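You operate a simulated robot arm through the tools that you are given. There is no shell and no other tool. Be economical: measure what you need, move in short steps, check, and stop when the job is done.

The job below is to be done with a simulated robot arm. You get a single attempt, and the scene is never put back.

Task
Put the socks that are still dirty in the green tub.
Fine: the clean ones go in the middle of the sock tray.
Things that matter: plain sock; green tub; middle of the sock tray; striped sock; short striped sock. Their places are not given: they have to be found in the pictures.

The check looks at the end state, three seconds after you hand in, the way a careful person would. Anything else that was tipped, shoved, dropped, spilled or broken makes it a failure.

Robot
A 7-joint arm with a two-finger parallel gripper, fixed in place. Base frame: the origin is at the foot of the arm, x ahead of it, y to its left, z up. Lengths are in mm, angles in rad, forces in N, time in s.
It reaches about 821 mm from its shoulder. Its first joint turns from -1.152 to 1.152 rad. Payload 2.6 kg.
The tool frame sits at the grasp point between the pads (the TCP): z along the fingers, y along the line on which they close. The tips reach 30 mm beyond it. Largest opening 94 mm; finger width 28, thickness 10; the body of the gripper, 50 by 96 mm, starts 55 mm behind the TCP.
Orientation is that of the tool frame in the base frame, as [roll, pitch, yaw] about the fixed x, y, z axes, in that order (R = Rz(yaw) Ry(pitch) Rx(roll)). With the fingers straight down and closing along the base's y, the tool's x points along the base's -x, its y along +y and its z along -z.

Tools
- The arm moves only by the tool step_arm. Its argument "series" is text: rows parted by semicolons, each of 7 numbers parted by spaces: the closure, from 0 (fully open) to 1 (shut), then the shift along the base's x, y, z in mm, then the turn, a rotation vector about the base's x, y, z in rad. In form: jaw x y z wx wy wz; .... A call has 1 to 20 rows; each row is the pose to reach, as a shift and turn from the pose commanded when the call began. A row lasts 0.2 s, in which the tool goes at most 50 mm and 0.15 rad; a call with a longer step from one row to the next is refused whole, and so is a gripper value outside its range. Where a pose cannot be reached the arm comes as near as it can. A force on the tool above 40 N (or 10 N above the force at the start of the call, whichever is more), or a blocked arm, ends the call early, and 0.2 s more pass. The fingers move at their own pace (about 72 mm/s each) and stop on an object; they squeeze with about 41 N. The grip force told is the motor's: it shows also when the fingers shut on nothing. Time passes only in rows, and 0.2 s behind the last, so rows that repeat a pose let the fingers close. It gives the time, the measured TCP pose, the force on the tool (base axes), the opening and the grip force at its end, in the units of the frame above (readings bear some noise).
- Cameras (640 x 400 px; columns grow to the right, rows downward): "scene" is fixed at [40.8, 446.1, 550.5]; the picture's right is [-0.66, -0.75, 0.00], its down [-0.53, 0.47, -0.70] and it looks along [0.53, -0.46, -0.71] (base axes); focal length 271 px, centre (320, 200). "wrist" rides on the gripper at [-37, 0, -58] in the tool frame; the picture's right is [0.00, -1.00, 0.00], its down [0.97, 0.00, -0.24] and it looks along [0.24, 0.00, 0.97] (tool axes); focal length 218 px, centre (320, 200).
- camera(camera): a new picture of that camera. No time passes.
- locate(camera, pixels): for up to 12 pixels [column, row] of the newest picture of that camera ("zoom" is the newest enlarged one), the place [x, y, z] in the base frame of the surface seen there, good to about 2 mm. No time passes.
- close_up(camera, box): a new picture of the part [left, top, right, bottom] of that camera's present view, enlarged. No time passes.
- hand_in(): hands the job in; it is judged then, once.

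Keep the steps short. Do not move on a guess: measure, check each grasp and each placing, and mend mistakes. In all there are 80 turns and 46 pictures (those below and enlarged ones count). Leave the gripper open and the arm clear of the work at the hand-in unless told otherwise, and finish with a single line.

The tools are called after ">>>" as name(argument=value, ...) on one line, values as JSON. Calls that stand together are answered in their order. step_arm: Moves the arm, as the interface text tells. Its arguments: {"type":"object","properties":{"series":{"type":"string"}},"required":["series"]} The other tools are called the same way: camera (camera) takes a picture; locate (camera, pixels) gives the place of the surface under pixels of a picture; close_up (camera, box) takes an enlarged picture of a part of a camera's view; hand_in () hands the job in.

At the start:

```text
clock: 0.0
ee_pos: [398.2, 156.9, 300.5]
tool_rot: [3.141, 0.001, 3.141]
ft_force: [-0.3, 0.6, -0.2]
gripper_width: 94.2
grasp_force: 0.0
```

scene: 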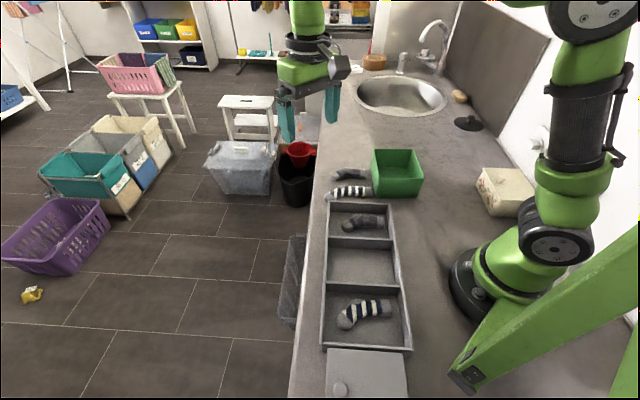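
wrist: 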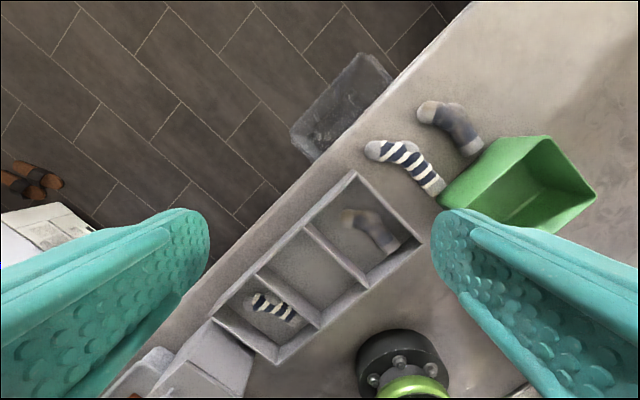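

The wrist view shows two socks lying by the green tub and two in the tray's end compartments. I'll enlarge both areas to look for dirt.

>>> close_up(camera="wrist", box=[340, 80, 500, 200])

>>> close_up(camera="scene", box=[310, 140, 430, 250])

>>> close_up(camera="scene", box=[310, 190, 430, 360])

>>> close_up(camera="wrist", box=[200, 160, 440, 360])

```text
3.33 times, centred on (420, 140) of wrist
```

zoom: 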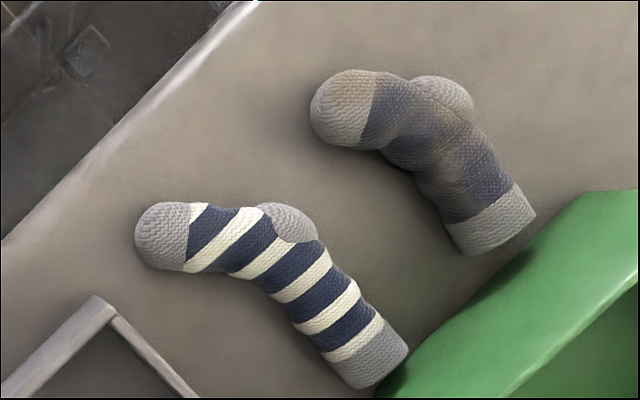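

```text
3.64 times, centred on (370, 195) of scene
```

zoom: 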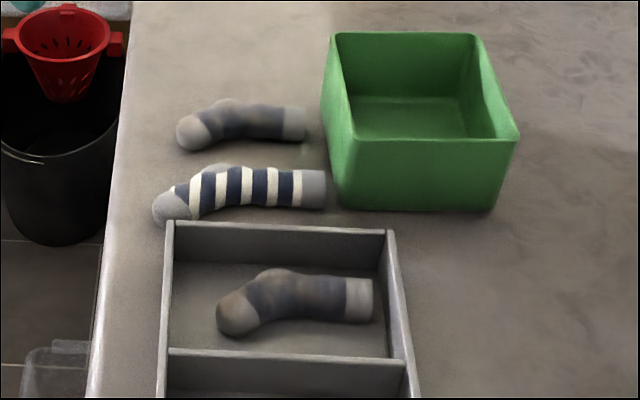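

```text
2.35 times, centred on (370, 275) of scene
```

zoom: 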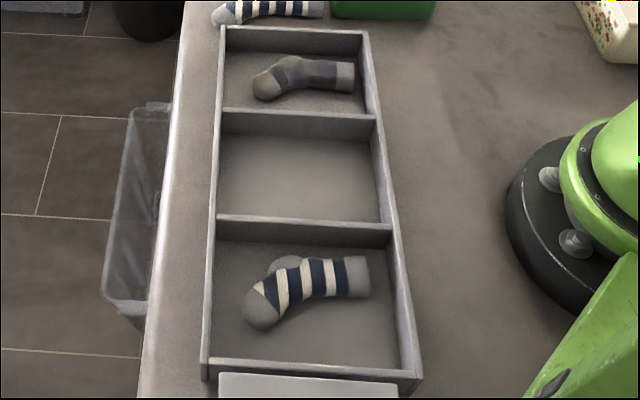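

```text
2.00 times, centred on (320, 260) of wrist
```

zoom: 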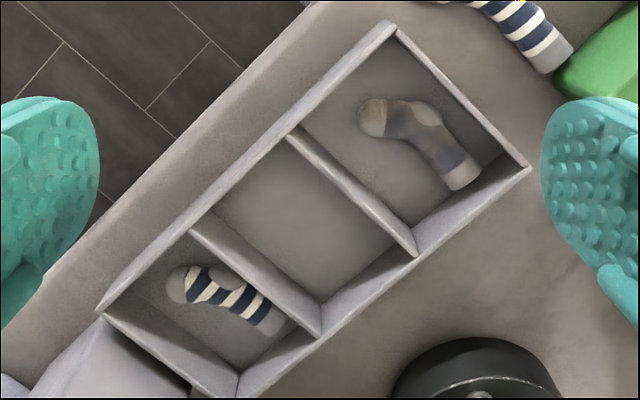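

Both striped socks look clean and both plain ones look stained, but I want a closer view before deciding. First I'll measure the places in the scene picture.

>>> camera(camera="scene")

>>> locate(camera="scene", pixels=[[350, 175], [350, 192], [362, 223], [363, 311], [362, 264], [395, 182], [330, 205], [385, 205], [330, 241], [391, 241], [327, 287], [400, 288]])

>>> locate(camera="wrist", pixels=[[430, 110], [478, 147], [376, 150], [436, 188], [352, 217], [393, 246], [254, 301], [290, 316], [310, 265], [540, 190], [545, 137], [590, 195]])

```text
39 pictures are left
```

scene: 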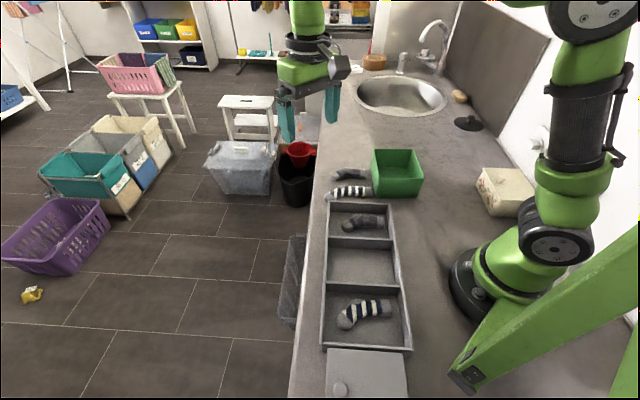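

```text
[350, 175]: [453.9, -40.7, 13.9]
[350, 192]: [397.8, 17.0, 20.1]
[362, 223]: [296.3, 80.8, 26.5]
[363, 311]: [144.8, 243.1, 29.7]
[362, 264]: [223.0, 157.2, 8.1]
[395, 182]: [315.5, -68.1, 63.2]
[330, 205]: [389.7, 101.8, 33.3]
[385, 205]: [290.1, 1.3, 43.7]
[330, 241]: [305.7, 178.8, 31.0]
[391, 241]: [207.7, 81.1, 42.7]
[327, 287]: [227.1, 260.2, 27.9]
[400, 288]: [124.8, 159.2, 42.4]
```

```text
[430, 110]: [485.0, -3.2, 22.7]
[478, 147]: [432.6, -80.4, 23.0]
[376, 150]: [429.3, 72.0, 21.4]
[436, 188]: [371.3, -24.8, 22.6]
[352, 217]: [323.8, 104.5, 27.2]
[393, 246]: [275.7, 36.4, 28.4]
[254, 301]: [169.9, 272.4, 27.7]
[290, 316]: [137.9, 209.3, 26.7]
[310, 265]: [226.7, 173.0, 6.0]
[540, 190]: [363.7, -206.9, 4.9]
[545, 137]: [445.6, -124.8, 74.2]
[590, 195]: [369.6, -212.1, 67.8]
```

Socks are about 22 mm high and the tray walls reach about z=43. I'll move the wrist camera lower and between the three nearer socks for an inspection.

>>> step_arm(series="0 -7 -34 -25 0 0 0; 0 -14 -68 -50 0 0 0; 0 -21 -102 -75 0 0 0; 0 -28 -137 -100 0 0 0; 0 -28 -137 -100 0 0 0")

>>> camera(camera="wrist")

```text
clock: 1.2
ee_pos: [369.3, 20.7, 200.0]
tool_rot: [-3.141, 0.0, 3.14]
ft_force: [1.0, -0.2, 0.9]
gripper_width: 93.9
grasp_force: 0.0
```

```text
38 pictures are left
```

wrist: 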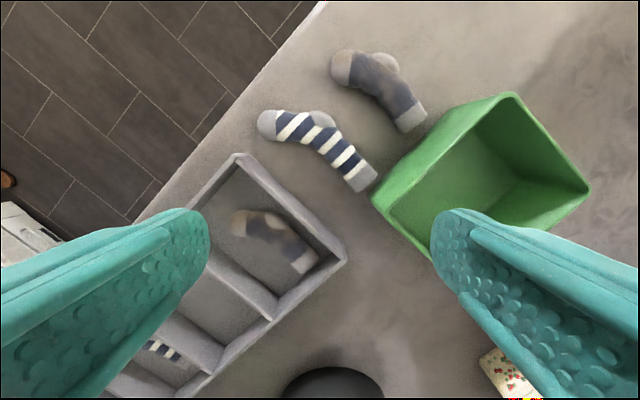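

The view is clear, so I'll enlarge the three socks and the tub's inside.

>>> close_up(camera="wrist", box=[300, 30, 440, 140])

>>> close_up(camera="wrist", box=[240, 90, 390, 200])

>>> close_up(camera="wrist", box=[210, 180, 340, 290])

>>> locate(camera="wrist", pixels=[[343, 70], [385, 62], [388, 95], [410, 118], [268, 125], [330, 140], [365, 178], [238, 222], [304, 263], [374, 202], [513, 94], [588, 188]])

```text
3.64 times, centred on (370, 85) of wrist
```

zoom: 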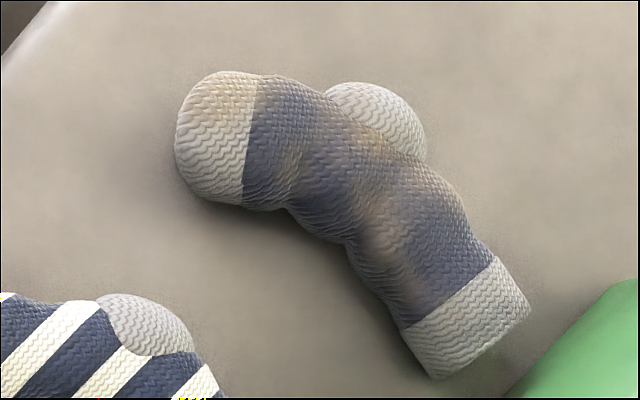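

```text
3.64 times, centred on (315, 145) of wrist
```

zoom: 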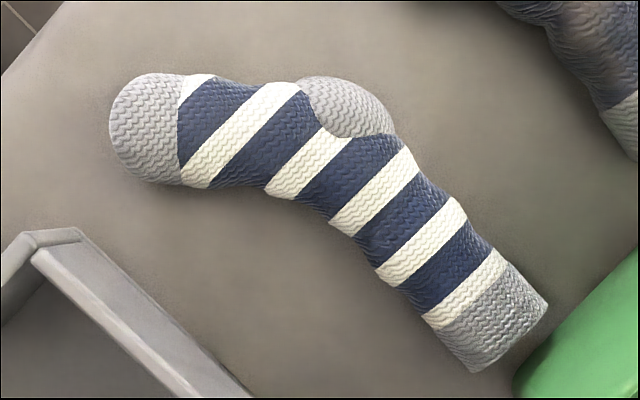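

```text
3.64 times, centred on (275, 235) of wrist
```

zoom: 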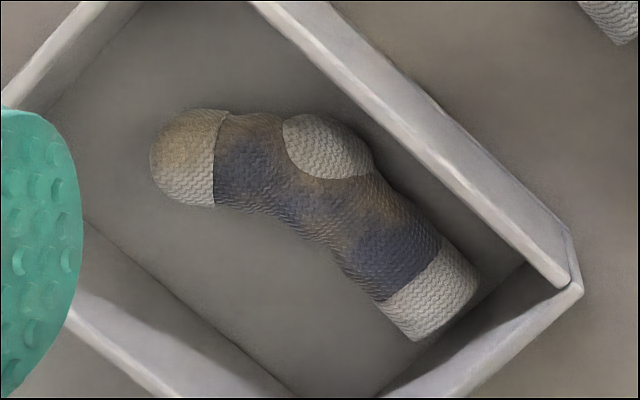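

```text
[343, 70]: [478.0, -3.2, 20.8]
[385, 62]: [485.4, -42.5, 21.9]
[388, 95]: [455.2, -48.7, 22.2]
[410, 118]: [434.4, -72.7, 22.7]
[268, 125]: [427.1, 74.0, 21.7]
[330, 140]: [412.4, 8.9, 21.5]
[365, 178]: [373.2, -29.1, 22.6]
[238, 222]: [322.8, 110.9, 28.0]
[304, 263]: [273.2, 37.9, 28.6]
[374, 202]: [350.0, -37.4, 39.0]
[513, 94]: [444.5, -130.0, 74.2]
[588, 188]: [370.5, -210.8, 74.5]
```

Both plain socks carry brown stains, and the long striped one is clean. Next I'll get the tub's rim and floor, plus the leg-centre points for grasping.

>>> locate(camera="wrist", pixels=[[397, 97], [376, 192], [432, 246], [480, 170], [440, 200], [530, 180], [500, 225], [345, 156], [295, 242], [420, 105], [355, 187], [308, 110]])

>>> close_up(camera="wrist", box=[350, 80, 610, 260])

```text
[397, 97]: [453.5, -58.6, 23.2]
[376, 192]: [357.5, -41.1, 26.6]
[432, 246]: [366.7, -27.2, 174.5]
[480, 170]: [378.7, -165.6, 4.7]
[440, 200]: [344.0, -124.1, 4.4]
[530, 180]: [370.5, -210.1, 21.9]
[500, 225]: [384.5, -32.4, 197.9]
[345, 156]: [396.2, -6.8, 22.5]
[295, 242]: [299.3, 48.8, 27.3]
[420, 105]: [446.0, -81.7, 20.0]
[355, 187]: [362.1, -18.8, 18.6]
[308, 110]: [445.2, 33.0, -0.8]
```

```text
2.22 times, centred on (480, 170) of wrist
```

zoom: 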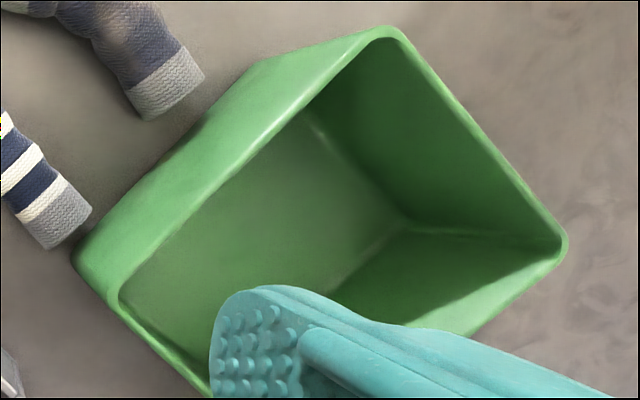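

I'll measure the tub's other rim corners from the scene picture.

>>> locate(camera="scene", pixels=[[374, 179], [373, 150], [412, 150], [423, 178], [385, 182], [412, 182], [400, 180], [393, 172]])

>>> locate(camera="wrist", pixels=[[390, 215], [408, 232], [400, 160], [388, 217], [450, 122]])

```text
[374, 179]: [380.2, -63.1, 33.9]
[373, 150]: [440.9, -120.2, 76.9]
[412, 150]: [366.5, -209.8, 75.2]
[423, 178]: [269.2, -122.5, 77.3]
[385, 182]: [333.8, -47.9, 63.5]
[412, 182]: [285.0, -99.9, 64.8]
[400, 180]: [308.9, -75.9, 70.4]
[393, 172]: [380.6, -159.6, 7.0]
```

```text
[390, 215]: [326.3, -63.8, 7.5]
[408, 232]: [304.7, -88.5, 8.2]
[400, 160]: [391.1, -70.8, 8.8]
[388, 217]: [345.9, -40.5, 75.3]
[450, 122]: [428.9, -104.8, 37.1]
```

The tub's rim centre is at about (357,-125), roughly 132×112 mm with the rim at z≈75. The stained plain sock by the tub has its leg centred at about (451,-60), axis about 0.66 rad. I'll go above it, turned and partly closed.

>>> step_arm(series="0.36 16 -16 -20 0 0 0.132; 0.36 32 -32 -40 0 0 0.264; 0.36 49 -48 -60 0 0 0.396; 0.36 65 -64 -80 0 0 0.528; 0.36 81 -80 -100 0 0 0.66; 0.36 81 -80 -100 0 0 0.66")

>>> camera(camera="wrist")

```text
clock: 2.6
ee_pos: [450.4, -61.3, 100.4]
tool_rot: [3.141, 0.0, -2.48]
ft_force: [-0.7, -0.5, -0.3]
gripper_width: 60.2
grasp_force: 0.1
```

```text
33 pictures are left
```

wrist: 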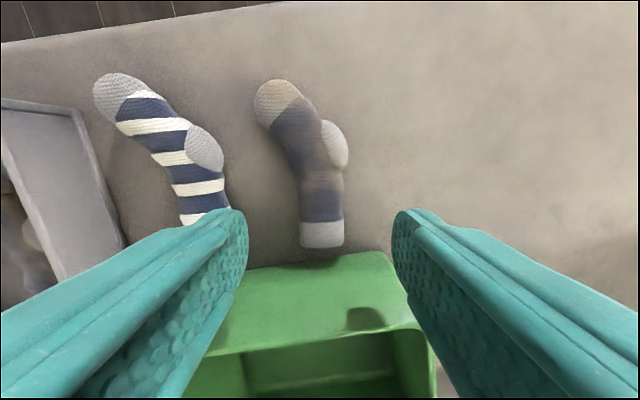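

The leg sits centred at (320,200), right under the TCP, and is aligned. Next I'll go down to z≈33 and close.

>>> step_arm(series="0.36 0 0 -25 0 0 0; 0.36 0 0 -45 0 0 0; 0.36 0 0 -58 0 0 0; 0.36 0 0 -67 0 0 0; 0.36 0 0 -67 0 0 0; 1 0 0 -67 0 0 0; 1 0 0 -67 0 0 0; 1 0 0 -67 0 0 0")

```text
clock: 4.4
ee_pos: [450.4, -59.7, 32.6]
tool_rot: [3.142, 0.0, -2.481]
ft_force: [0.5, 0.0, 0.3]
gripper_width: 28.1
grasp_force: 40.8
```

Grip holds at 28 mm. I'll lift, then carry the sock over the tub, turning it to lie along the tub's long side.

>>> step_arm(series="1 0 0 30 0 0 0; 1 0 0 70 0 0 0; 1 0 0 110 0 0 0; 1 0 0 110 0 0 -0.14; 1 -13 -7 110 0 0 -0.28; 1 -26 -14 110 0 0 -0.42; 1 -39 -21 110 0 0 -0.56; 1 -52 -28 110 0 0 -0.7; 1 -65 -35 110 0 0 -0.84; 1 -78 -42 110 0 0 -0.98; 1 -91 -49 110 0 0 -1.12; 1 -104 -55 110 0 0 -1.27; 1 -115 -59 110 0 0 -1.41; 1 -115 -59 110 0 0 -1.41")

>>> camera(camera="wrist")

>>> camera(camera="scene")

```text
clock: 7.4
ee_pos: [335.6, -118.3, 143.8]
tool_rot: [3.141, 0.001, 2.388]
ft_force: [-1.4, -0.2, -1.1]
gripper_width: 28.2
grasp_force: 40.6
```

```text
32 pictures are left
```

wrist: 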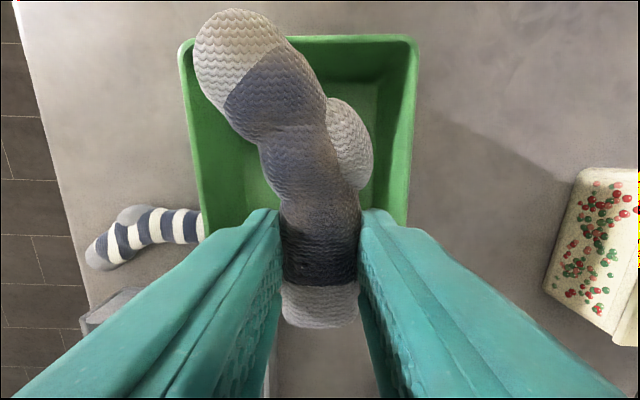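

```text
31 pictures are left
```

scene: 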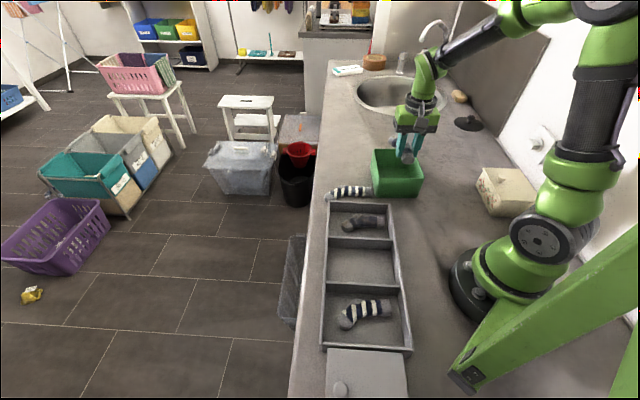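

I'll check the sock's ends against the tub's rim.

>>> locate(camera="wrist", pixels=[[245, 20], [200, 55], [320, 315], [365, 150], [300, 150], [410, 45], [185, 50]])

```text
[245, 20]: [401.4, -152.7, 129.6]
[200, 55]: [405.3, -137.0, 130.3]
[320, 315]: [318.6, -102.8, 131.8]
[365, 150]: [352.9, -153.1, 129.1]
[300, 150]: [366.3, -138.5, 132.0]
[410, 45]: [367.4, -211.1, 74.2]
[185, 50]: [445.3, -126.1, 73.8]
```

The sock is centred in the tub, with ends at ±52 mm along the long side. I'll lower it to TCP z≈44, open slightly, and rise.

>>> step_arm(series="1 0 0 -40 0 0 0; 1 0 0 -75 0 0 0; 1 0 0 -98 0 0 0; 1 0 0 -98 0 0 0; 0.55 0 0 -98 0 0 0; 0.55 0 0 -98 0 0 0; 0.55 0 0 -70 0 0 0; 0.55 0 0 -30 0 0 0; 0.55 0 0 10 0 0 0; 0.55 0 0 40 0 0 0")

>>> camera(camera="wrist")

```text
clock: 9.6
ee_pos: [336.0, -119.4, 184.1]
tool_rot: [-3.141, -0.001, 2.391]
ft_force: [0.5, 1.4, -0.4]
gripper_width: 42.3
grasp_force: 0.0
```

```text
30 pictures are left
```

wrist: 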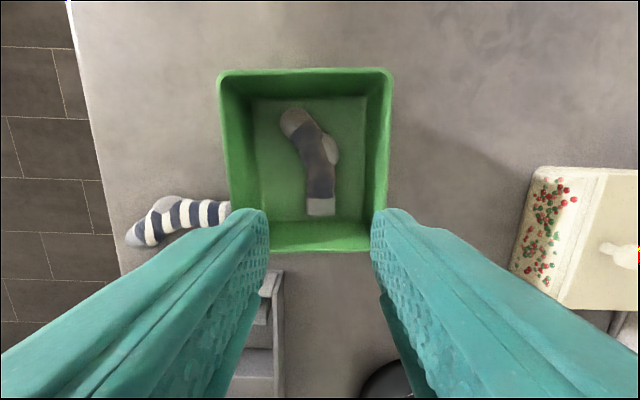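

The first dirty sock lies well in the tub. Now I'll go above the plain sock in the tray, turning the fingers across its leg.

>>> step_arm(series="0.36 -3 15 0 0 0 0.14; 0.36 -7 30 0 0 0 0.28; 0.36 -10 45 0 0 0 0.42; 0.36 -14 60 0 0 0 0.56; 0.36 -17 75 0 0 0 0.7; 0.36 -21 90 0 0 0 0.84; 0.36 -24 105 0 0 0 0.98; 0.36 -28 120 -10 0 0 1.12; 0.36 -31 135 -20 0 0 1.26; 0.36 -35 150 -35 0 0 1.4; 0.36 -39 166 -54 0 0 1.5; 0.36 -39 166 -54 0 0 1.5")

>>> camera(camera="wrist")

```text
clock: 12.2
ee_pos: [296.0, 46.8, 127.9]
tool_rot: [-3.141, 0.001, -2.389]
ft_force: [-0.2, -0.3, 0.2]
gripper_width: 60.2
grasp_force: 0.0
```

```text
29 pictures are left
```

wrist: 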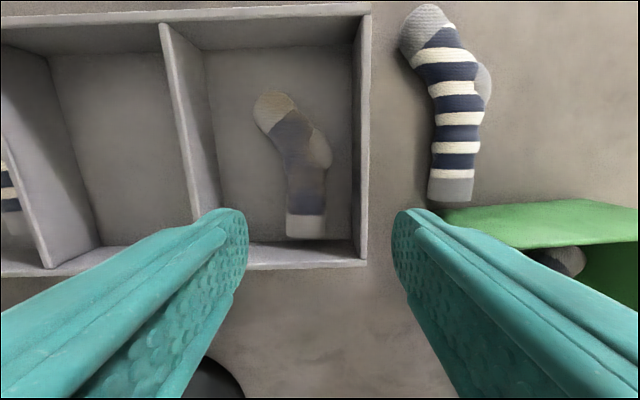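

The leg is centred near column 306, about 11 mm off the TCP, and the wall lies on its right. I'll measure the exact gap.

>>> locate(camera="wrist", pixels=[[306, 194], [290, 194], [322, 194], [345, 194], [350, 194], [356, 194], [365, 194], [306, 228], [305, 170]])

>>> close_up(camera="wrist", box=[200, 70, 400, 260])

```text
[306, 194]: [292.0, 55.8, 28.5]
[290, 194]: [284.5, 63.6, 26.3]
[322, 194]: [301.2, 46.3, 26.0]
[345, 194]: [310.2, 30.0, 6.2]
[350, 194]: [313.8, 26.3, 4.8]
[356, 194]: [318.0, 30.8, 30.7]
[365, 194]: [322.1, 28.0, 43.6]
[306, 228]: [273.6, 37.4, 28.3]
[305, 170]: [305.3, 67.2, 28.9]
```

```text
2.11 times, centred on (300, 165) of wrist
```

zoom: 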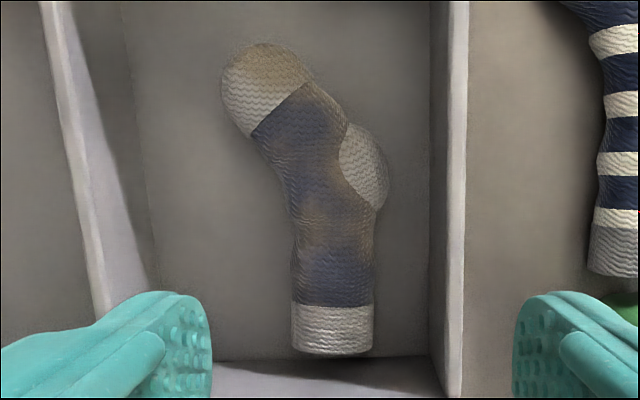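

The wall is 35 mm from the leg's centre. With a 42 mm opening and a 9.5 mm shift, the fingers clear the wall by 5 mm. I'll shift, descend to z≈38, and close.

>>> step_arm(series="0.55 -6.5 7 0 0 0 0; 0.55 -6.5 7 0 0 0 0; 0.55 -6.5 7 -40 0 0 0; 0.55 -6.5 7 -65 0 0 0; 0.55 -6.5 7 -82 0 0 0; 0.55 -6.5 7 -91.5 0 0 0; 0.55 -6.5 7 -91.5 0 0 0; 1 -6.5 7 -91.5 0 0 0; 1 -6.5 7 -91.5 0 0 0; 1 -6.5 7 -91.5 0 0 0")

```text
clock: 13.5
ee_pos: [290.8, 54.1, 45.6]
tool_rot: [-3.14, 0.003, -2.397]
ft_force: [-4.2, 3.0, 1.9]
gripper_width: 39.7
grasp_force: 0.0
stopped in row 6: the force on the tool passed its limit (the readings are from after the stop); the commanded pose is now the measured one
```

It stopped at z=45.6 on contact. I'll look before doing anything else.

>>> camera(camera="wrist")

>>> camera(camera="scene")

>>> close_up(camera="scene", box=[300, 130, 440, 260])

```text
27 pictures are left
```

wrist: 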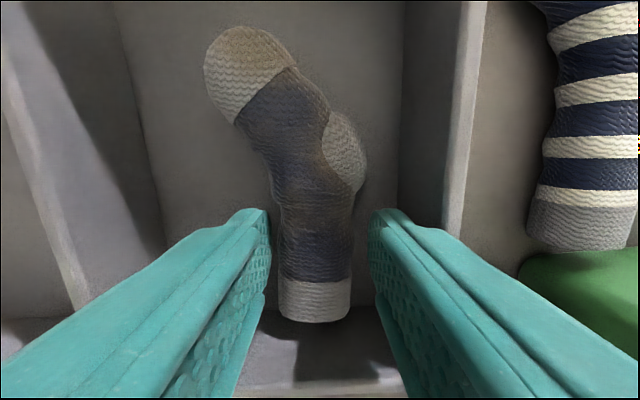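

```text
26 pictures are left
```

scene: 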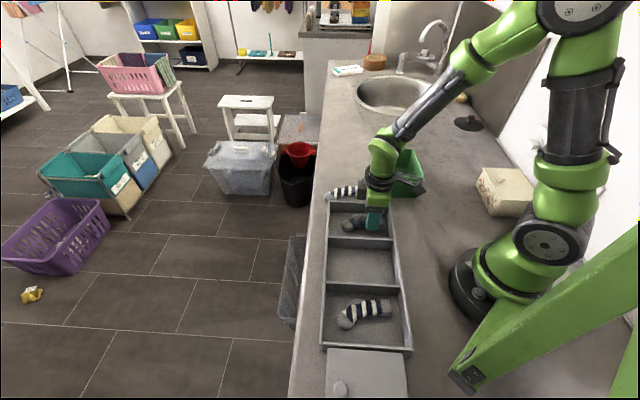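

```text
3.08 times, centred on (370, 195) of scene
```

zoom: 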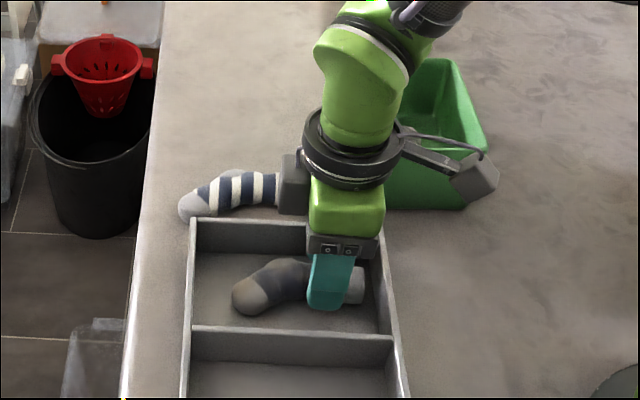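

The force points away from the far wall. Possible contacts are the right finger on the wall or the grey box near the tub, so I'll measure both.

>>> locate(camera="zoom", pixels=[[470, 185], [475, 200], [490, 185], [440, 155], [293, 190], [293, 212], [345, 240], [370, 240], [350, 265], [345, 300], [370, 225], [450, 205]])

>>> locate(camera="wrist", pixels=[[372, 215], [398, 215], [420, 230], [440, 240], [447, 215], [460, 215], [402, 190], [270, 215], [315, 230], [275, 240]])

```text
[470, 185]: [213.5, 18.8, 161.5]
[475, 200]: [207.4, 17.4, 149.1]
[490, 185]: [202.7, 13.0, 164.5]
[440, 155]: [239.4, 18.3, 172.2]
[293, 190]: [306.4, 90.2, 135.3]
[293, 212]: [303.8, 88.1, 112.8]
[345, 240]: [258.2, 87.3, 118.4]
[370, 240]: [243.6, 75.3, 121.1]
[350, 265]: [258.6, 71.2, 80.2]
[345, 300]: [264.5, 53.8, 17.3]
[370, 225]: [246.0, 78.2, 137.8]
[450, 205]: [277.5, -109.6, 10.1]
```

```text
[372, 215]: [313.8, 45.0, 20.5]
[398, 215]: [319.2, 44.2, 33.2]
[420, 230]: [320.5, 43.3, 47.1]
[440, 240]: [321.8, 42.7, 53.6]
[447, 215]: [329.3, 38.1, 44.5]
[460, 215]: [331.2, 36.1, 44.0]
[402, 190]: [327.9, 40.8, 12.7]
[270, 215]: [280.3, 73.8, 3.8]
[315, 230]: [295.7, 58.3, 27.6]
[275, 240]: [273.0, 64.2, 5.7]
```

The measurements show about 8 mm to the far wall and nothing else low nearby. The tray has not moved, so the likely contact is the sock's heel. I'll rise, shift 4 mm toward the cuff and 2 mm away from the wall, open a touch more, and descend gently.

>>> step_arm(series="0.53 0 0 10 0 0 0; 0.53 0 0 20 0 0 0; 0.53 -4.3 -1.2 20 0 0 0.008; 0.53 -4.3 -1.2 12 0 0 0.008; 0.53 -4.3 -1.2 6 0 0 0.008; 0.53 -4.3 -1.2 2 0 0 0.008; 0.53 -4.3 -1.2 -1 0 0 0.008; 0.53 -4.3 -1.2 -4 0 0 0.008; 0.53 -4.3 -1.2 -7 0 0 0.008")

```text
clock: 15.5
ee_pos: [287.0, 52.7, 37.2]
tool_rot: [-3.138, 0.003, -2.392]
ft_force: [-1.0, 0.4, 0.5]
gripper_width: 43.8
grasp_force: 0.1
```

Down at z=37 without contact, so I'll close on it.

>>> step_arm(series="1 0 0 0 0 0 0; 1 0 0 0 0 0 0; 1 0 0 0 0 0 0")

>>> camera(camera="wrist")

```text
clock: 16.3
ee_pos: [286.8, 52.7, 38.8]
tool_rot: [-3.139, 0.004, -2.389]
ft_force: [0.4, -0.2, 0.1]
gripper_width: 28.5
grasp_force: 41.0
```

```text
24 pictures are left
```

wrist: 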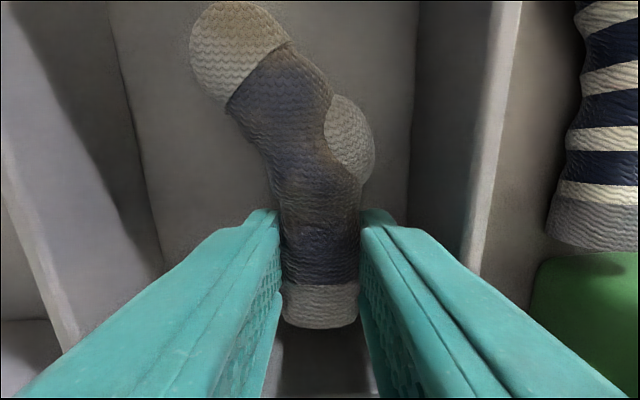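

Gripped at 28.5 mm. I'll lift straight up, then carry it over the tub with the same turn as before.

>>> step_arm(series="1 0 0 30 0 0 0; 1 0 0 75 0 0 0; 1 0 0 120 0 0 0; 1 5 -17 120 0 0 -0.14; 1 10 -34 120 0 0 -0.28; 1 15 -51 120 0 0 -0.42; 1 20 -68 120 0 0 -0.56; 1 25 -85 120 0 0 -0.7; 1 30 -102 120 0 0 -0.84; 1 35 -120 120 0 0 -0.98; 1 40 -138 120 0 0 -1.12; 1 45 -156 120 0 0 -1.26; 1 49 -171.6 120 0 0 -1.4; 1 49 -171.6 120 0 0 -1.5; 1 49 -171.6 120 0 0 -1.5")

>>> camera(camera="wrist")

```text
clock: 19.5
ee_pos: [334.9, -119.0, 157.1]
tool_rot: [-3.138, 0.003, 2.39]
ft_force: [0.1, 0.4, -0.5]
gripper_width: 28.4
grasp_force: 40.6
```

```text
23 pictures are left
```

wrist: 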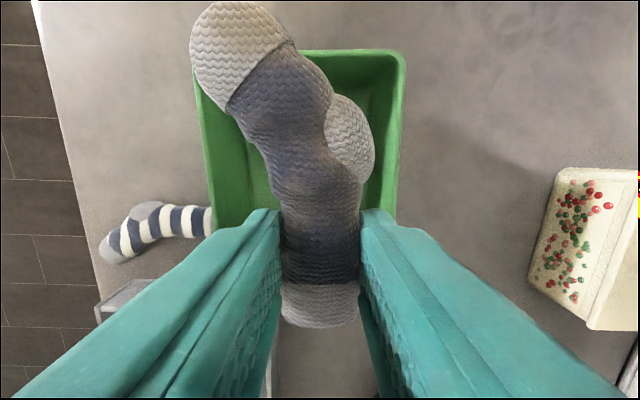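

Carried fine. I'll check its ends against the tub.

>>> locate(camera="wrist", pixels=[[245, 8], [197, 50], [320, 320], [370, 145]])

```text
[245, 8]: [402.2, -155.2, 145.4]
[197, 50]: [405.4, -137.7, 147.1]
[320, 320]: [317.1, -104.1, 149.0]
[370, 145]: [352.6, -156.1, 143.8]
```

Same good fit. I'll lower it to z≈70, just above the first sock, and release.

>>> step_arm(series="1 0 0 -40 0 0 0; 1 0 0 -70 0 0 0; 1 0 0 -88 0 0 0; 1 0 0 -88 0 0 0; 0.5 0 0 -88 0 0 0; 0.5 0 0 -88 0 0 0; 0.5 0 0 -60 0 0 0; 0.5 0 0 -20 0 0 0; 0.5 0 0 20 0 0 0; 0.5 0 0 40 0 0 0")

>>> camera(camera="wrist")

```text
clock: 21.7
ee_pos: [337.2, -119.9, 198.5]
tool_rot: [-3.139, 0.004, 2.391]
ft_force: [0.3, 1.0, -0.2]
gripper_width: 46.7
grasp_force: 0.0
```

```text
22 pictures are left
```

wrist: 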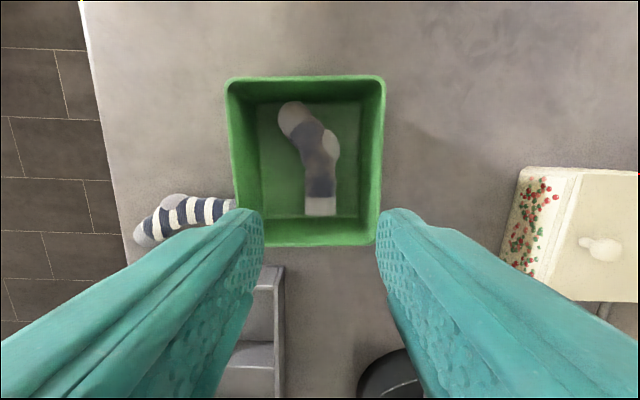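

Both dirty socks are in the tub. Next is the clean striped sock, leg centre about (399,-3). I'll move above it.

>>> step_arm(series="0.4 6 11 0 0 0 0.14; 0.4 12 22 0 0 0 0.28; 0.4 18 33 0 0 0 0.42; 0.4 24 44 0 0 0 0.56; 0.4 30 55 0 0 0 0.7; 0.4 36 66 0 0 0 0.84; 0.4 42 77 0 0 0 0.98; 0.4 48 88 0 0 0 1.12; 0.4 54 99 -20 0 0 1.26; 0.4 60 110 -50 0 0 1.4; 0.4 63.5 115.7 -75 0 0 1.49; 0.4 63.5 115.7 -75 0 0 1.49")

>>> camera(camera="wrist")

```text
clock: 24.3
ee_pos: [399.6, -4.8, 121.7]
tool_rot: [-3.139, 0.004, -2.398]
ft_force: [0.5, 0.2, 0.3]
gripper_width: 56.3
grasp_force: 0.0
```

```text
21 pictures are left
```

wrist: 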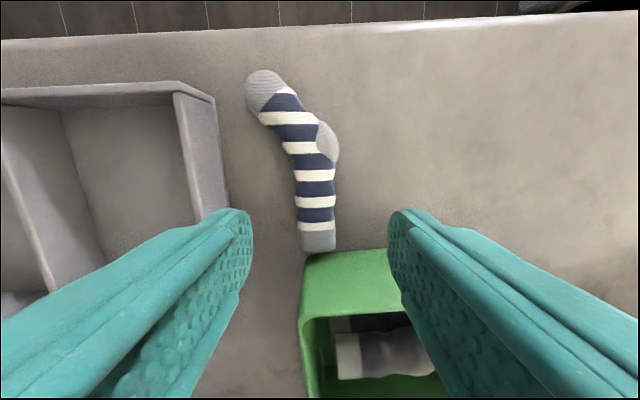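

The leg is centred at about (316,194), only 3 mm off. I'll correct, descend to z≈33, and close.

>>> step_arm(series="0.4 -2 2.2 -30 0 0 0; 0.4 -2 2.2 -55 0 0 0; 0.4 -2 2.2 -72 0 0 0; 0.4 -2 2.2 -84 0 0 0; 0.4 -2 2.2 -90.6 0 0 0; 0.4 -2 2.2 -90.6 0 0 0; 1 -2 2.2 -90.6 0 0 0; 1 -2 2.2 -90.6 0 0 0; 1 -2 2.2 -90.6 0 0 0")

```text
clock: 26.3
ee_pos: [398.9, -1.6, 33.4]
tool_rot: [-3.138, 0.003, -2.401]
ft_force: [-0.4, 1.3, 0.8]
gripper_width: 28.5
grasp_force: 41.1
```

Gripped at 28.5 mm. I'll lift it and carry it over the middle compartment, whose centre is about (216,170), keeping the orientation.

>>> step_arm(series="1 0 0 30 0 0 0; 1 0 0 75 0 0 0; 1 0 0 110 0 0 0; 1 -24 19 120 0 0 0; 1 -48 38 120 0 0 0; 1 -72 57 120 0 0 0; 1 -96 75 120 0 0 0; 1 -120 94 120 0 0 0; 1 -144 113 120 0 0 0; 1 -168 131 120 0 0 0; 1 -191 149 120 0 0 0; 1 -191 149 120 0 0 0")

>>> camera(camera="wrist")

>>> camera(camera="scene")

```text
clock: 28.9
ee_pos: [205.9, 145.9, 152.7]
tool_rot: [-3.138, 0.003, -2.4]
ft_force: [-0.7, -0.5, 0.8]
gripper_width: 28.5
grasp_force: 41.4
```

```text
20 pictures are left
```

wrist: 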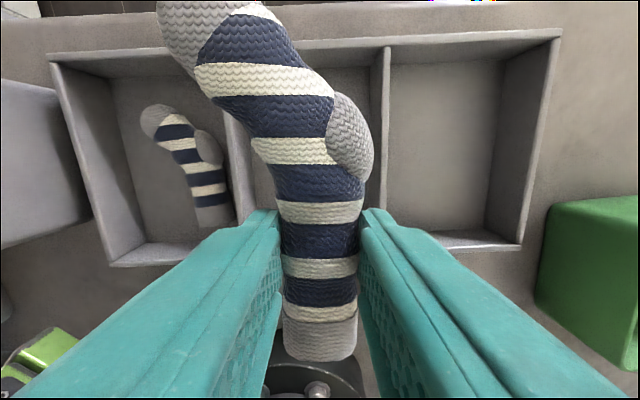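

```text
19 pictures are left
```

scene: 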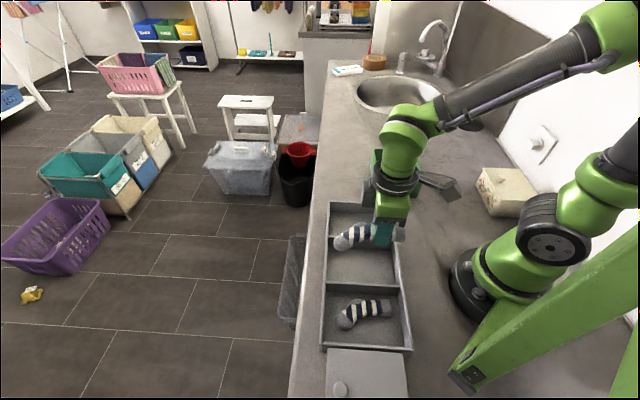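

I can inspect the short striped sock here too. I'll enlarge it and measure the compartment walls and the held sock's ends.

>>> close_up(camera="wrist", box=[120, 80, 260, 240])

>>> locate(camera="wrist", pixels=[[387, 52], [383, 150], [378, 200], [300, 44], [225, 130], [236, 180], [120, 263], [470, 240], [195, 20], [170, 15], [320, 350], [370, 150]])

>>> locate(camera="scene", pixels=[[330, 241], [327, 284], [398, 285], [390, 260], [365, 285], [345, 284], [340, 242], [347, 265], [375, 270], [332, 265]])

```text
2.50 times, centred on (190, 160) of wrist
```

zoom: 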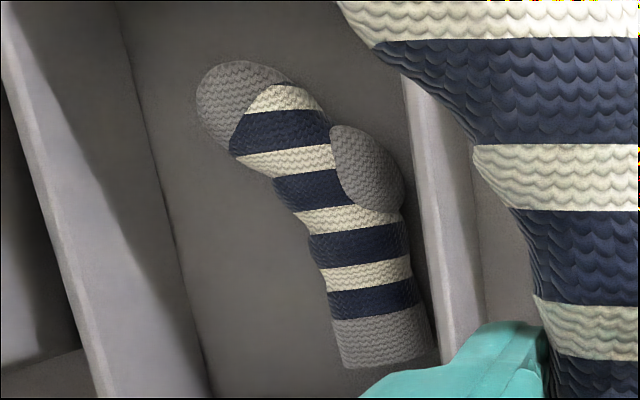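

```text
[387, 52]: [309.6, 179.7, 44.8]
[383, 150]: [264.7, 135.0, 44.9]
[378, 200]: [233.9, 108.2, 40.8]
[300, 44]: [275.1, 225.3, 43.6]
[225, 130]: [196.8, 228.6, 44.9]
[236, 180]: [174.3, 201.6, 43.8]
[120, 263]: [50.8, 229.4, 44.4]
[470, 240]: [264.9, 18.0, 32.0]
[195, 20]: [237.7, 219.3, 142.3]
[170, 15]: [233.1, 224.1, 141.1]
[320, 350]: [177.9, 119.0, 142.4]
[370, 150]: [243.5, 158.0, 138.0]
```

```text
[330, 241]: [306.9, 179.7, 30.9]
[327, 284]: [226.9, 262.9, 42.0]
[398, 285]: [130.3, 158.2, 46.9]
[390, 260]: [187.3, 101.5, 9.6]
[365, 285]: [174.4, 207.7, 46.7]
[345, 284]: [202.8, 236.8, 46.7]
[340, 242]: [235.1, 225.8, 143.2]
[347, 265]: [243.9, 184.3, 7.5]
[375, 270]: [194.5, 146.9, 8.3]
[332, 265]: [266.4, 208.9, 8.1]
```

The short striped sock is clean too. The compartment spans V -80..25 and the held sock spans -53..12, so I'll shift a few mm to centre it, then lower and release.

>>> step_arm(series="1 5 -1 -30 0 0 0; 1 5 -1 -65 0 0 0; 1 5 -1 -90 0 0 0; 1 5 -1 -102 0 0 0; 1 5 -1 -110 0 0 0; 1 5 -1 -110 0 0 0; 0.58 5 -1 -110 0 0 0; 0.58 5 -1 -110 0 0 0; 0.58 5 -1 -110 0 0 0")

>>> camera(camera="wrist")

```text
clock: 30.9
ee_pos: [211.2, 145.2, 42.2]
tool_rot: [-3.138, 0.005, -2.4]
ft_force: [0.4, -0.2, 0.2]
gripper_width: 39.6
grasp_force: 0.0
```

```text
17 pictures are left
```

wrist: 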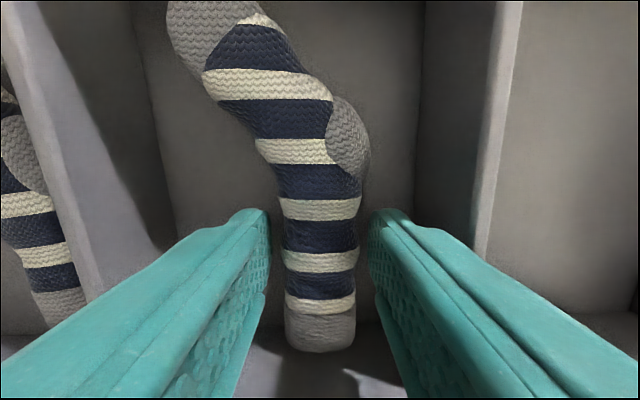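

Released cleanly. I'll rise and move above the short striped sock, near (150,222).

>>> step_arm(series="0.58 0 0 30 0 0 0; 0.58 0 0 70 0 0 0; 0.58 0 0 90 0 0 0; 0.55 -15 19 90 0 0 0; 0.55 -30 38 90 0 0 0; 0.55 -46 57 90 0 0 0; 0.55 -61 75 90 0 0 0; 0.55 -61 75 90 0 0 0")

>>> camera(camera="wrist")

```text
clock: 32.7
ee_pos: [150.1, 221.0, 132.6]
tool_rot: [-3.139, 0.004, -2.399]
ft_force: [0.7, 0.1, -0.1]
gripper_width: 42.3
grasp_force: 0.0
```

```text
16 pictures are left
```

wrist: 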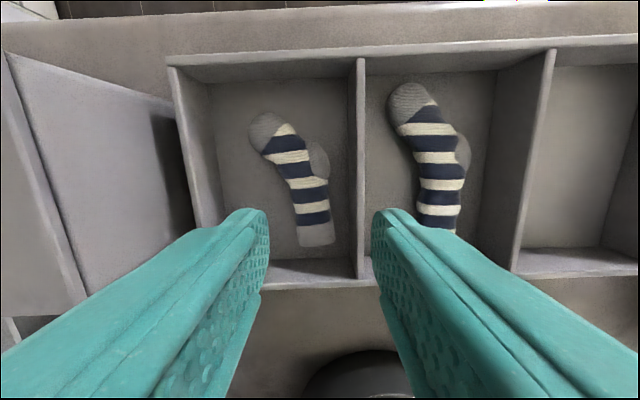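

I'll enlarge the sock and measure its edges and the partition beside it.

>>> close_up(camera="wrist", box=[230, 100, 370, 280])

>>> locate(camera="wrist", pixels=[[311, 195], [293, 195], [326, 195], [316, 233], [303, 178], [345, 195], [355, 195], [361, 195], [348, 230], [340, 175], [318, 246], [325, 165]])

```text
2.22 times, centred on (300, 190) of wrist
```

zoom: 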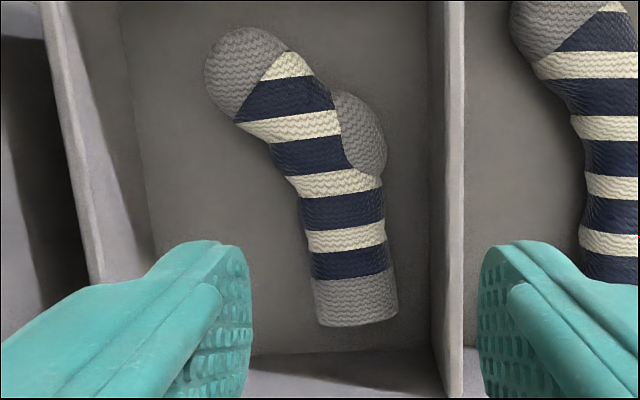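

```text
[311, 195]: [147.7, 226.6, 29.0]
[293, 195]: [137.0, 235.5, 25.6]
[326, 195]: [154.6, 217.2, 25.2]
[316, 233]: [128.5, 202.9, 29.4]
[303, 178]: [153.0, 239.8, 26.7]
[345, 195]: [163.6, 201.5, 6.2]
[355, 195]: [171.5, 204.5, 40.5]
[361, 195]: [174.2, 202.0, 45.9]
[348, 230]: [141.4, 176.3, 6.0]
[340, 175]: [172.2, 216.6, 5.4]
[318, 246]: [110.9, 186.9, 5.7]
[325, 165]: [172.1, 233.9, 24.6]
```

The leg centre is about (139,216), with 16 mm between it and the partition. I'll use a 40 mm opening offset away from the wall, a slight turn, and a slow descent.

>>> step_arm(series="0.575 -13.4 -2.4 0 0 0 0.05; 0.575 -13.4 -2.4 -30 0 0 0.05; 0.575 -13.4 -2.4 -55 0 0 0.05; 0.575 -13.4 -2.4 -70 0 0 0.05; 0.575 -13.4 -2.4 -78 0 0 0.05; 0.575 -13.4 -2.4 -84 0 0 0.05; 0.575 -13.4 -2.4 -88 0 0 0.05; 0.575 -13.4 -2.4 -92 0 0 0.05; 0.575 -13.4 -2.4 -95 0 0 0.05")

>>> camera(camera="wrist")

```text
clock: 34.4
ee_pos: [137.3, 218.3, 45.5]
tool_rot: [-3.136, 0.005, -2.357]
ft_force: [-3.4, -2.4, 14.9]
gripper_width: 39.8
grasp_force: 0.1
stopped in row 8: the force on the tool passed its limit (the readings are from after the stop); the commanded pose is now the measured one
```

```text
14 pictures are left
```

wrist: 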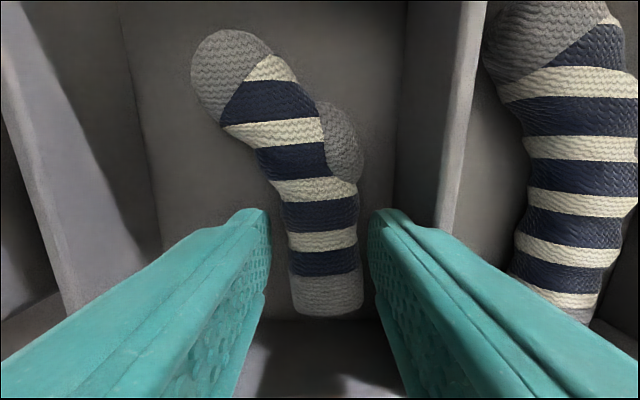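

It stopped at z=45.5 with an upward force. This matches the earlier stop, so the left finger is likely landing on the bend side of the sock. I'll rise, open to 47 mm with the extra room on the left, shift 5 mm toward the cuff, and descend again.

>>> step_arm(series="0.575 0 0 10 0 0 0; 0.5 0 0 22 0 0 0; 0.5 -5.9 -1 22 0 0 0; 0.5 -5.9 -1 22 0 0 0; 0.5 -5.9 -1 12 0 0 0; 0.5 -5.9 -1 6 0 0 0; 0.5 -5.9 -1 2 0 0 0; 0.5 -5.9 -1 -1 0 0 0; 0.5 -5.9 -1 -4 0 0 0; 0.5 -5.9 -1 -7 0 0 0")

```text
clock: 36.3
ee_pos: [131.8, 217.4, 45.9]
tool_rot: [-3.131, 0.007, -2.359]
ft_force: [-2.4, -1.8, 14.2]
gripper_width: 47.1
grasp_force: 0.1
stopped in row 9: the force on the tool passed its limit (the readings are from after the stop); the commanded pose is now the measured one
```

It stopped at the same height, so the cause may be something else. I'll look at the scene around the gripper, including the lidded box beside the tray.

>>> close_up(camera="scene", box=[300, 230, 460, 400])

>>> camera(camera="wrist")

```text
2.35 times, centred on (380, 315) of scene
```

zoom: 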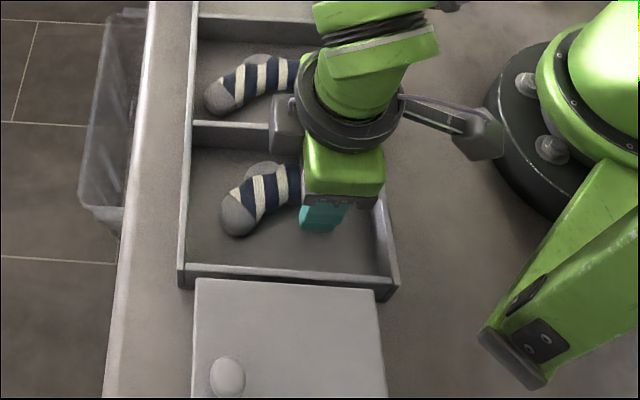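

```text
12 pictures are left
```

wrist: 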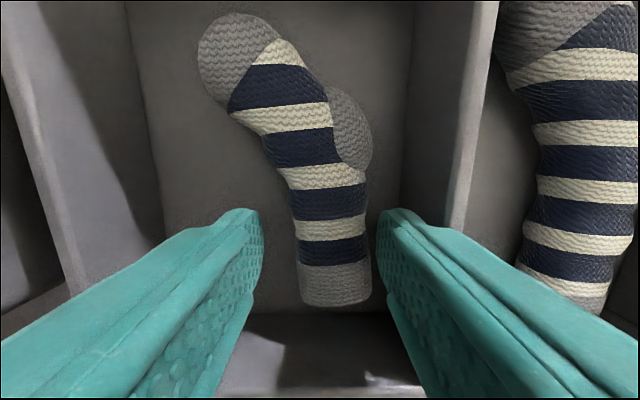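

All stops occur with the TCP at the wall-top level (z≈45), so the thicker part of the right finger is landing on the partition's top. I'll rise 2 mm and close there. That draws the sock about 5 mm away from the wall.

>>> step_arm(series="0.5 0 0 2 0 0 0; 0.5 0 0 2 0 0 0; 0.7 0 0 2 0 0 0; 1 0 0 2 0 0 0; 1 0 0 2 0 0 0; 1 0 0 2 0 0 0")

```text
clock: 37.7
ee_pos: [131.3, 216.4, 47.8]
tool_rot: [-3.134, 0.004, -2.359]
ft_force: [-0.3, 0.0, -0.8]
gripper_width: 28.4
grasp_force: 41.1
```

It closed on the sock at 28.4 mm. Now I'll open to about 37 mm, go down 9 mm, and re-grip deeper.

>>> step_arm(series="0.62 0 0 0 0 0 0; 0.62 0 0 0 0 0 0; 0.62 0 0 -3 0 0 0; 0.62 0 0 -6 0 0 0; 0.62 0 0 -9 0 0 0; 0.62 0 0 -9 0 0 0; 1 0 0 -9 0 0 0; 1 0 0 -9 0 0 0; 1 0 0 -9 0 0 0")

>>> camera(camera="wrist")

```text
clock: 39.7
ee_pos: [131.0, 217.4, 37.6]
tool_rot: [-3.133, 0.003, -2.36]
ft_force: [-0.8, 1.2, 1.9]
gripper_width: 28.5
grasp_force: 41.4
```

```text
11 pictures are left
```

wrist: 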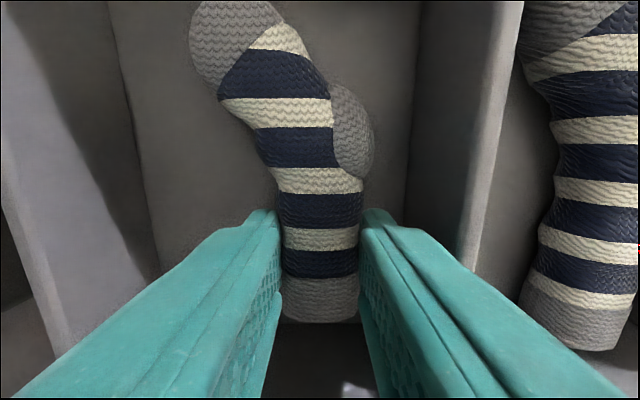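

Deep grip confirmed. I'll lift it and carry it over the middle compartment, above the first striped sock.

>>> step_arm(series="1 0 0 30 0 0 0; 1 0 0 70 0 0 0; 1 0 0 105 0 0 0; 1 19 -17 105 0 0 -0.02; 1 38 -35 105 0 0 -0.05; 1 57 -52 105 0 0 -0.05; 1 76 -70 105 0 0 -0.05; 1 76 -70 105 0 0 -0.05")

>>> camera(camera="wrist")

```text
clock: 41.5
ee_pos: [207.6, 147.9, 142.6]
tool_rot: [-3.135, 0.004, -2.41]
ft_force: [0.8, 0.0, -0.6]
gripper_width: 28.2
grasp_force: 41.4
```

```text
10 pictures are left
```

wrist: 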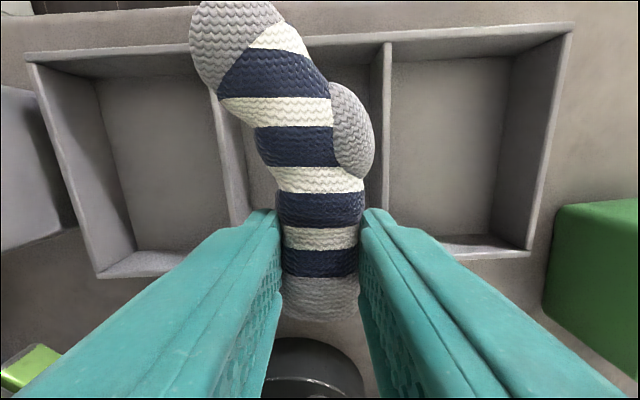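

I'll check the held sock's extents against the compartment.

>>> locate(camera="wrist", pixels=[[195, 45], [235, 8], [320, 315], [372, 135], [384, 120], [222, 120], [320, 210]])

```text
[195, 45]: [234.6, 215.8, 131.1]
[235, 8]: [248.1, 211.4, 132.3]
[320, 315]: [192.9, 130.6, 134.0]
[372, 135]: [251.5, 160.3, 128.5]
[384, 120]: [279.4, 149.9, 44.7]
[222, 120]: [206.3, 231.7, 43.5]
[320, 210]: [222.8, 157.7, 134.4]
```

The sock fits well within the walls. I'll lower it to z≈63, just above the first sock, release, and rise.

>>> step_arm(series="1 0 0 -35 0 0 0; 1 0 0 -62 0 0 0; 1 0 0 -74 0 0 0; 1 0 0 -80 0 0 0; 1 0 0 -80 0 0 0; 0.58 0 0 -80 0 0 0; 0.58 0 0 -80 0 0 0; 0.58 0 0 -60 0 0 0; 0.58 0 0 -20 0 0 0; 0.58 0 0 20 0 0 0; 0.58 0 0 60 0 0 0")

>>> camera(camera="wrist")

```text
clock: 43.9
ee_pos: [206.5, 147.5, 203.3]
tool_rot: [-3.135, 0.002, -2.41]
ft_force: [0.7, 0.3, -0.3]
gripper_width: 39.5
grasp_force: 0.1
```

```text
9 pictures are left
```

wrist: 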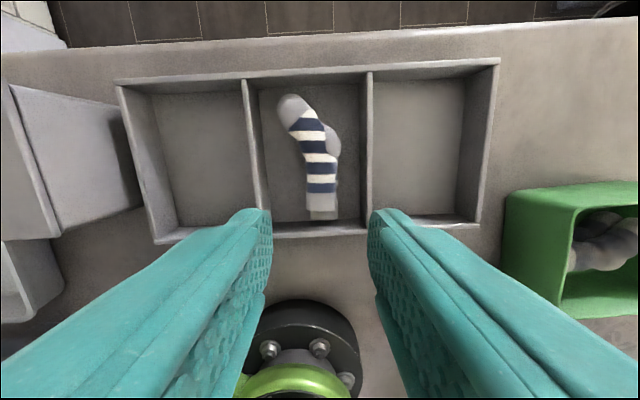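

Both striped socks are in the middle compartment. I'll open the gripper, back up and away, then check the whole scene.

>>> step_arm(series="0 20 0 30 0 0 0; 0 50 0 60 0 0 0; 0 85 0 90 0 0 0; 0 120 0 110 0 0 0; 0 150 0 110 0 0 0; 0 150 0 110 0 0 0")

>>> camera(camera="scene")

>>> close_up(camera="scene", box=[310, 140, 430, 360])

>>> camera(camera="wrist")

```text
clock: 45.3
ee_pos: [357.8, 149.5, 313.3]
tool_rot: [-3.134, 0.003, -2.407]
ft_force: [-0.2, 0.0, -0.1]
gripper_width: 94.0
grasp_force: 0.0
```

```text
8 pictures are left
```

scene: 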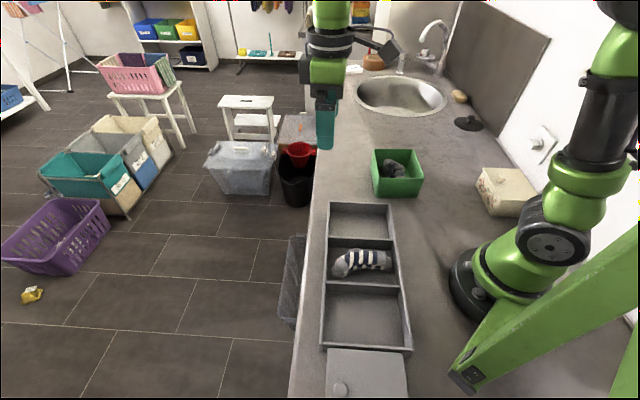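

```text
1.82 times, centred on (370, 250) of scene
```

zoom: 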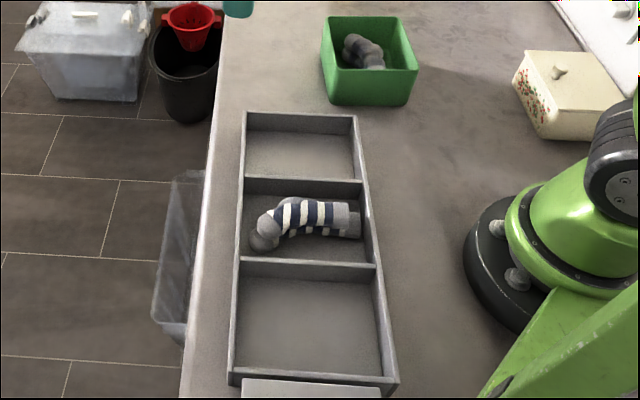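

```text
6 pictures are left
```

wrist: 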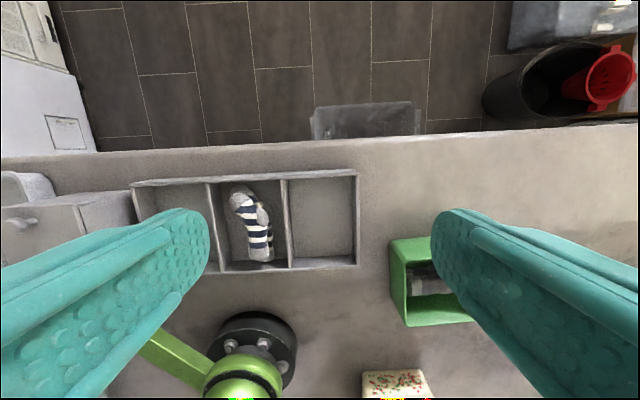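

The two stained plain socks are in the green tub, and both clean striped socks are in the tray's middle compartment. The tray and tub have not moved and the gripper is open and clear, so I'll hand in.

>>> hand_in()

```text
The job is handed in.
```

The two dirty plain socks are in the green tub, the two clean striped socks are stacked in the middle of the sock tray, and the job is handed in.
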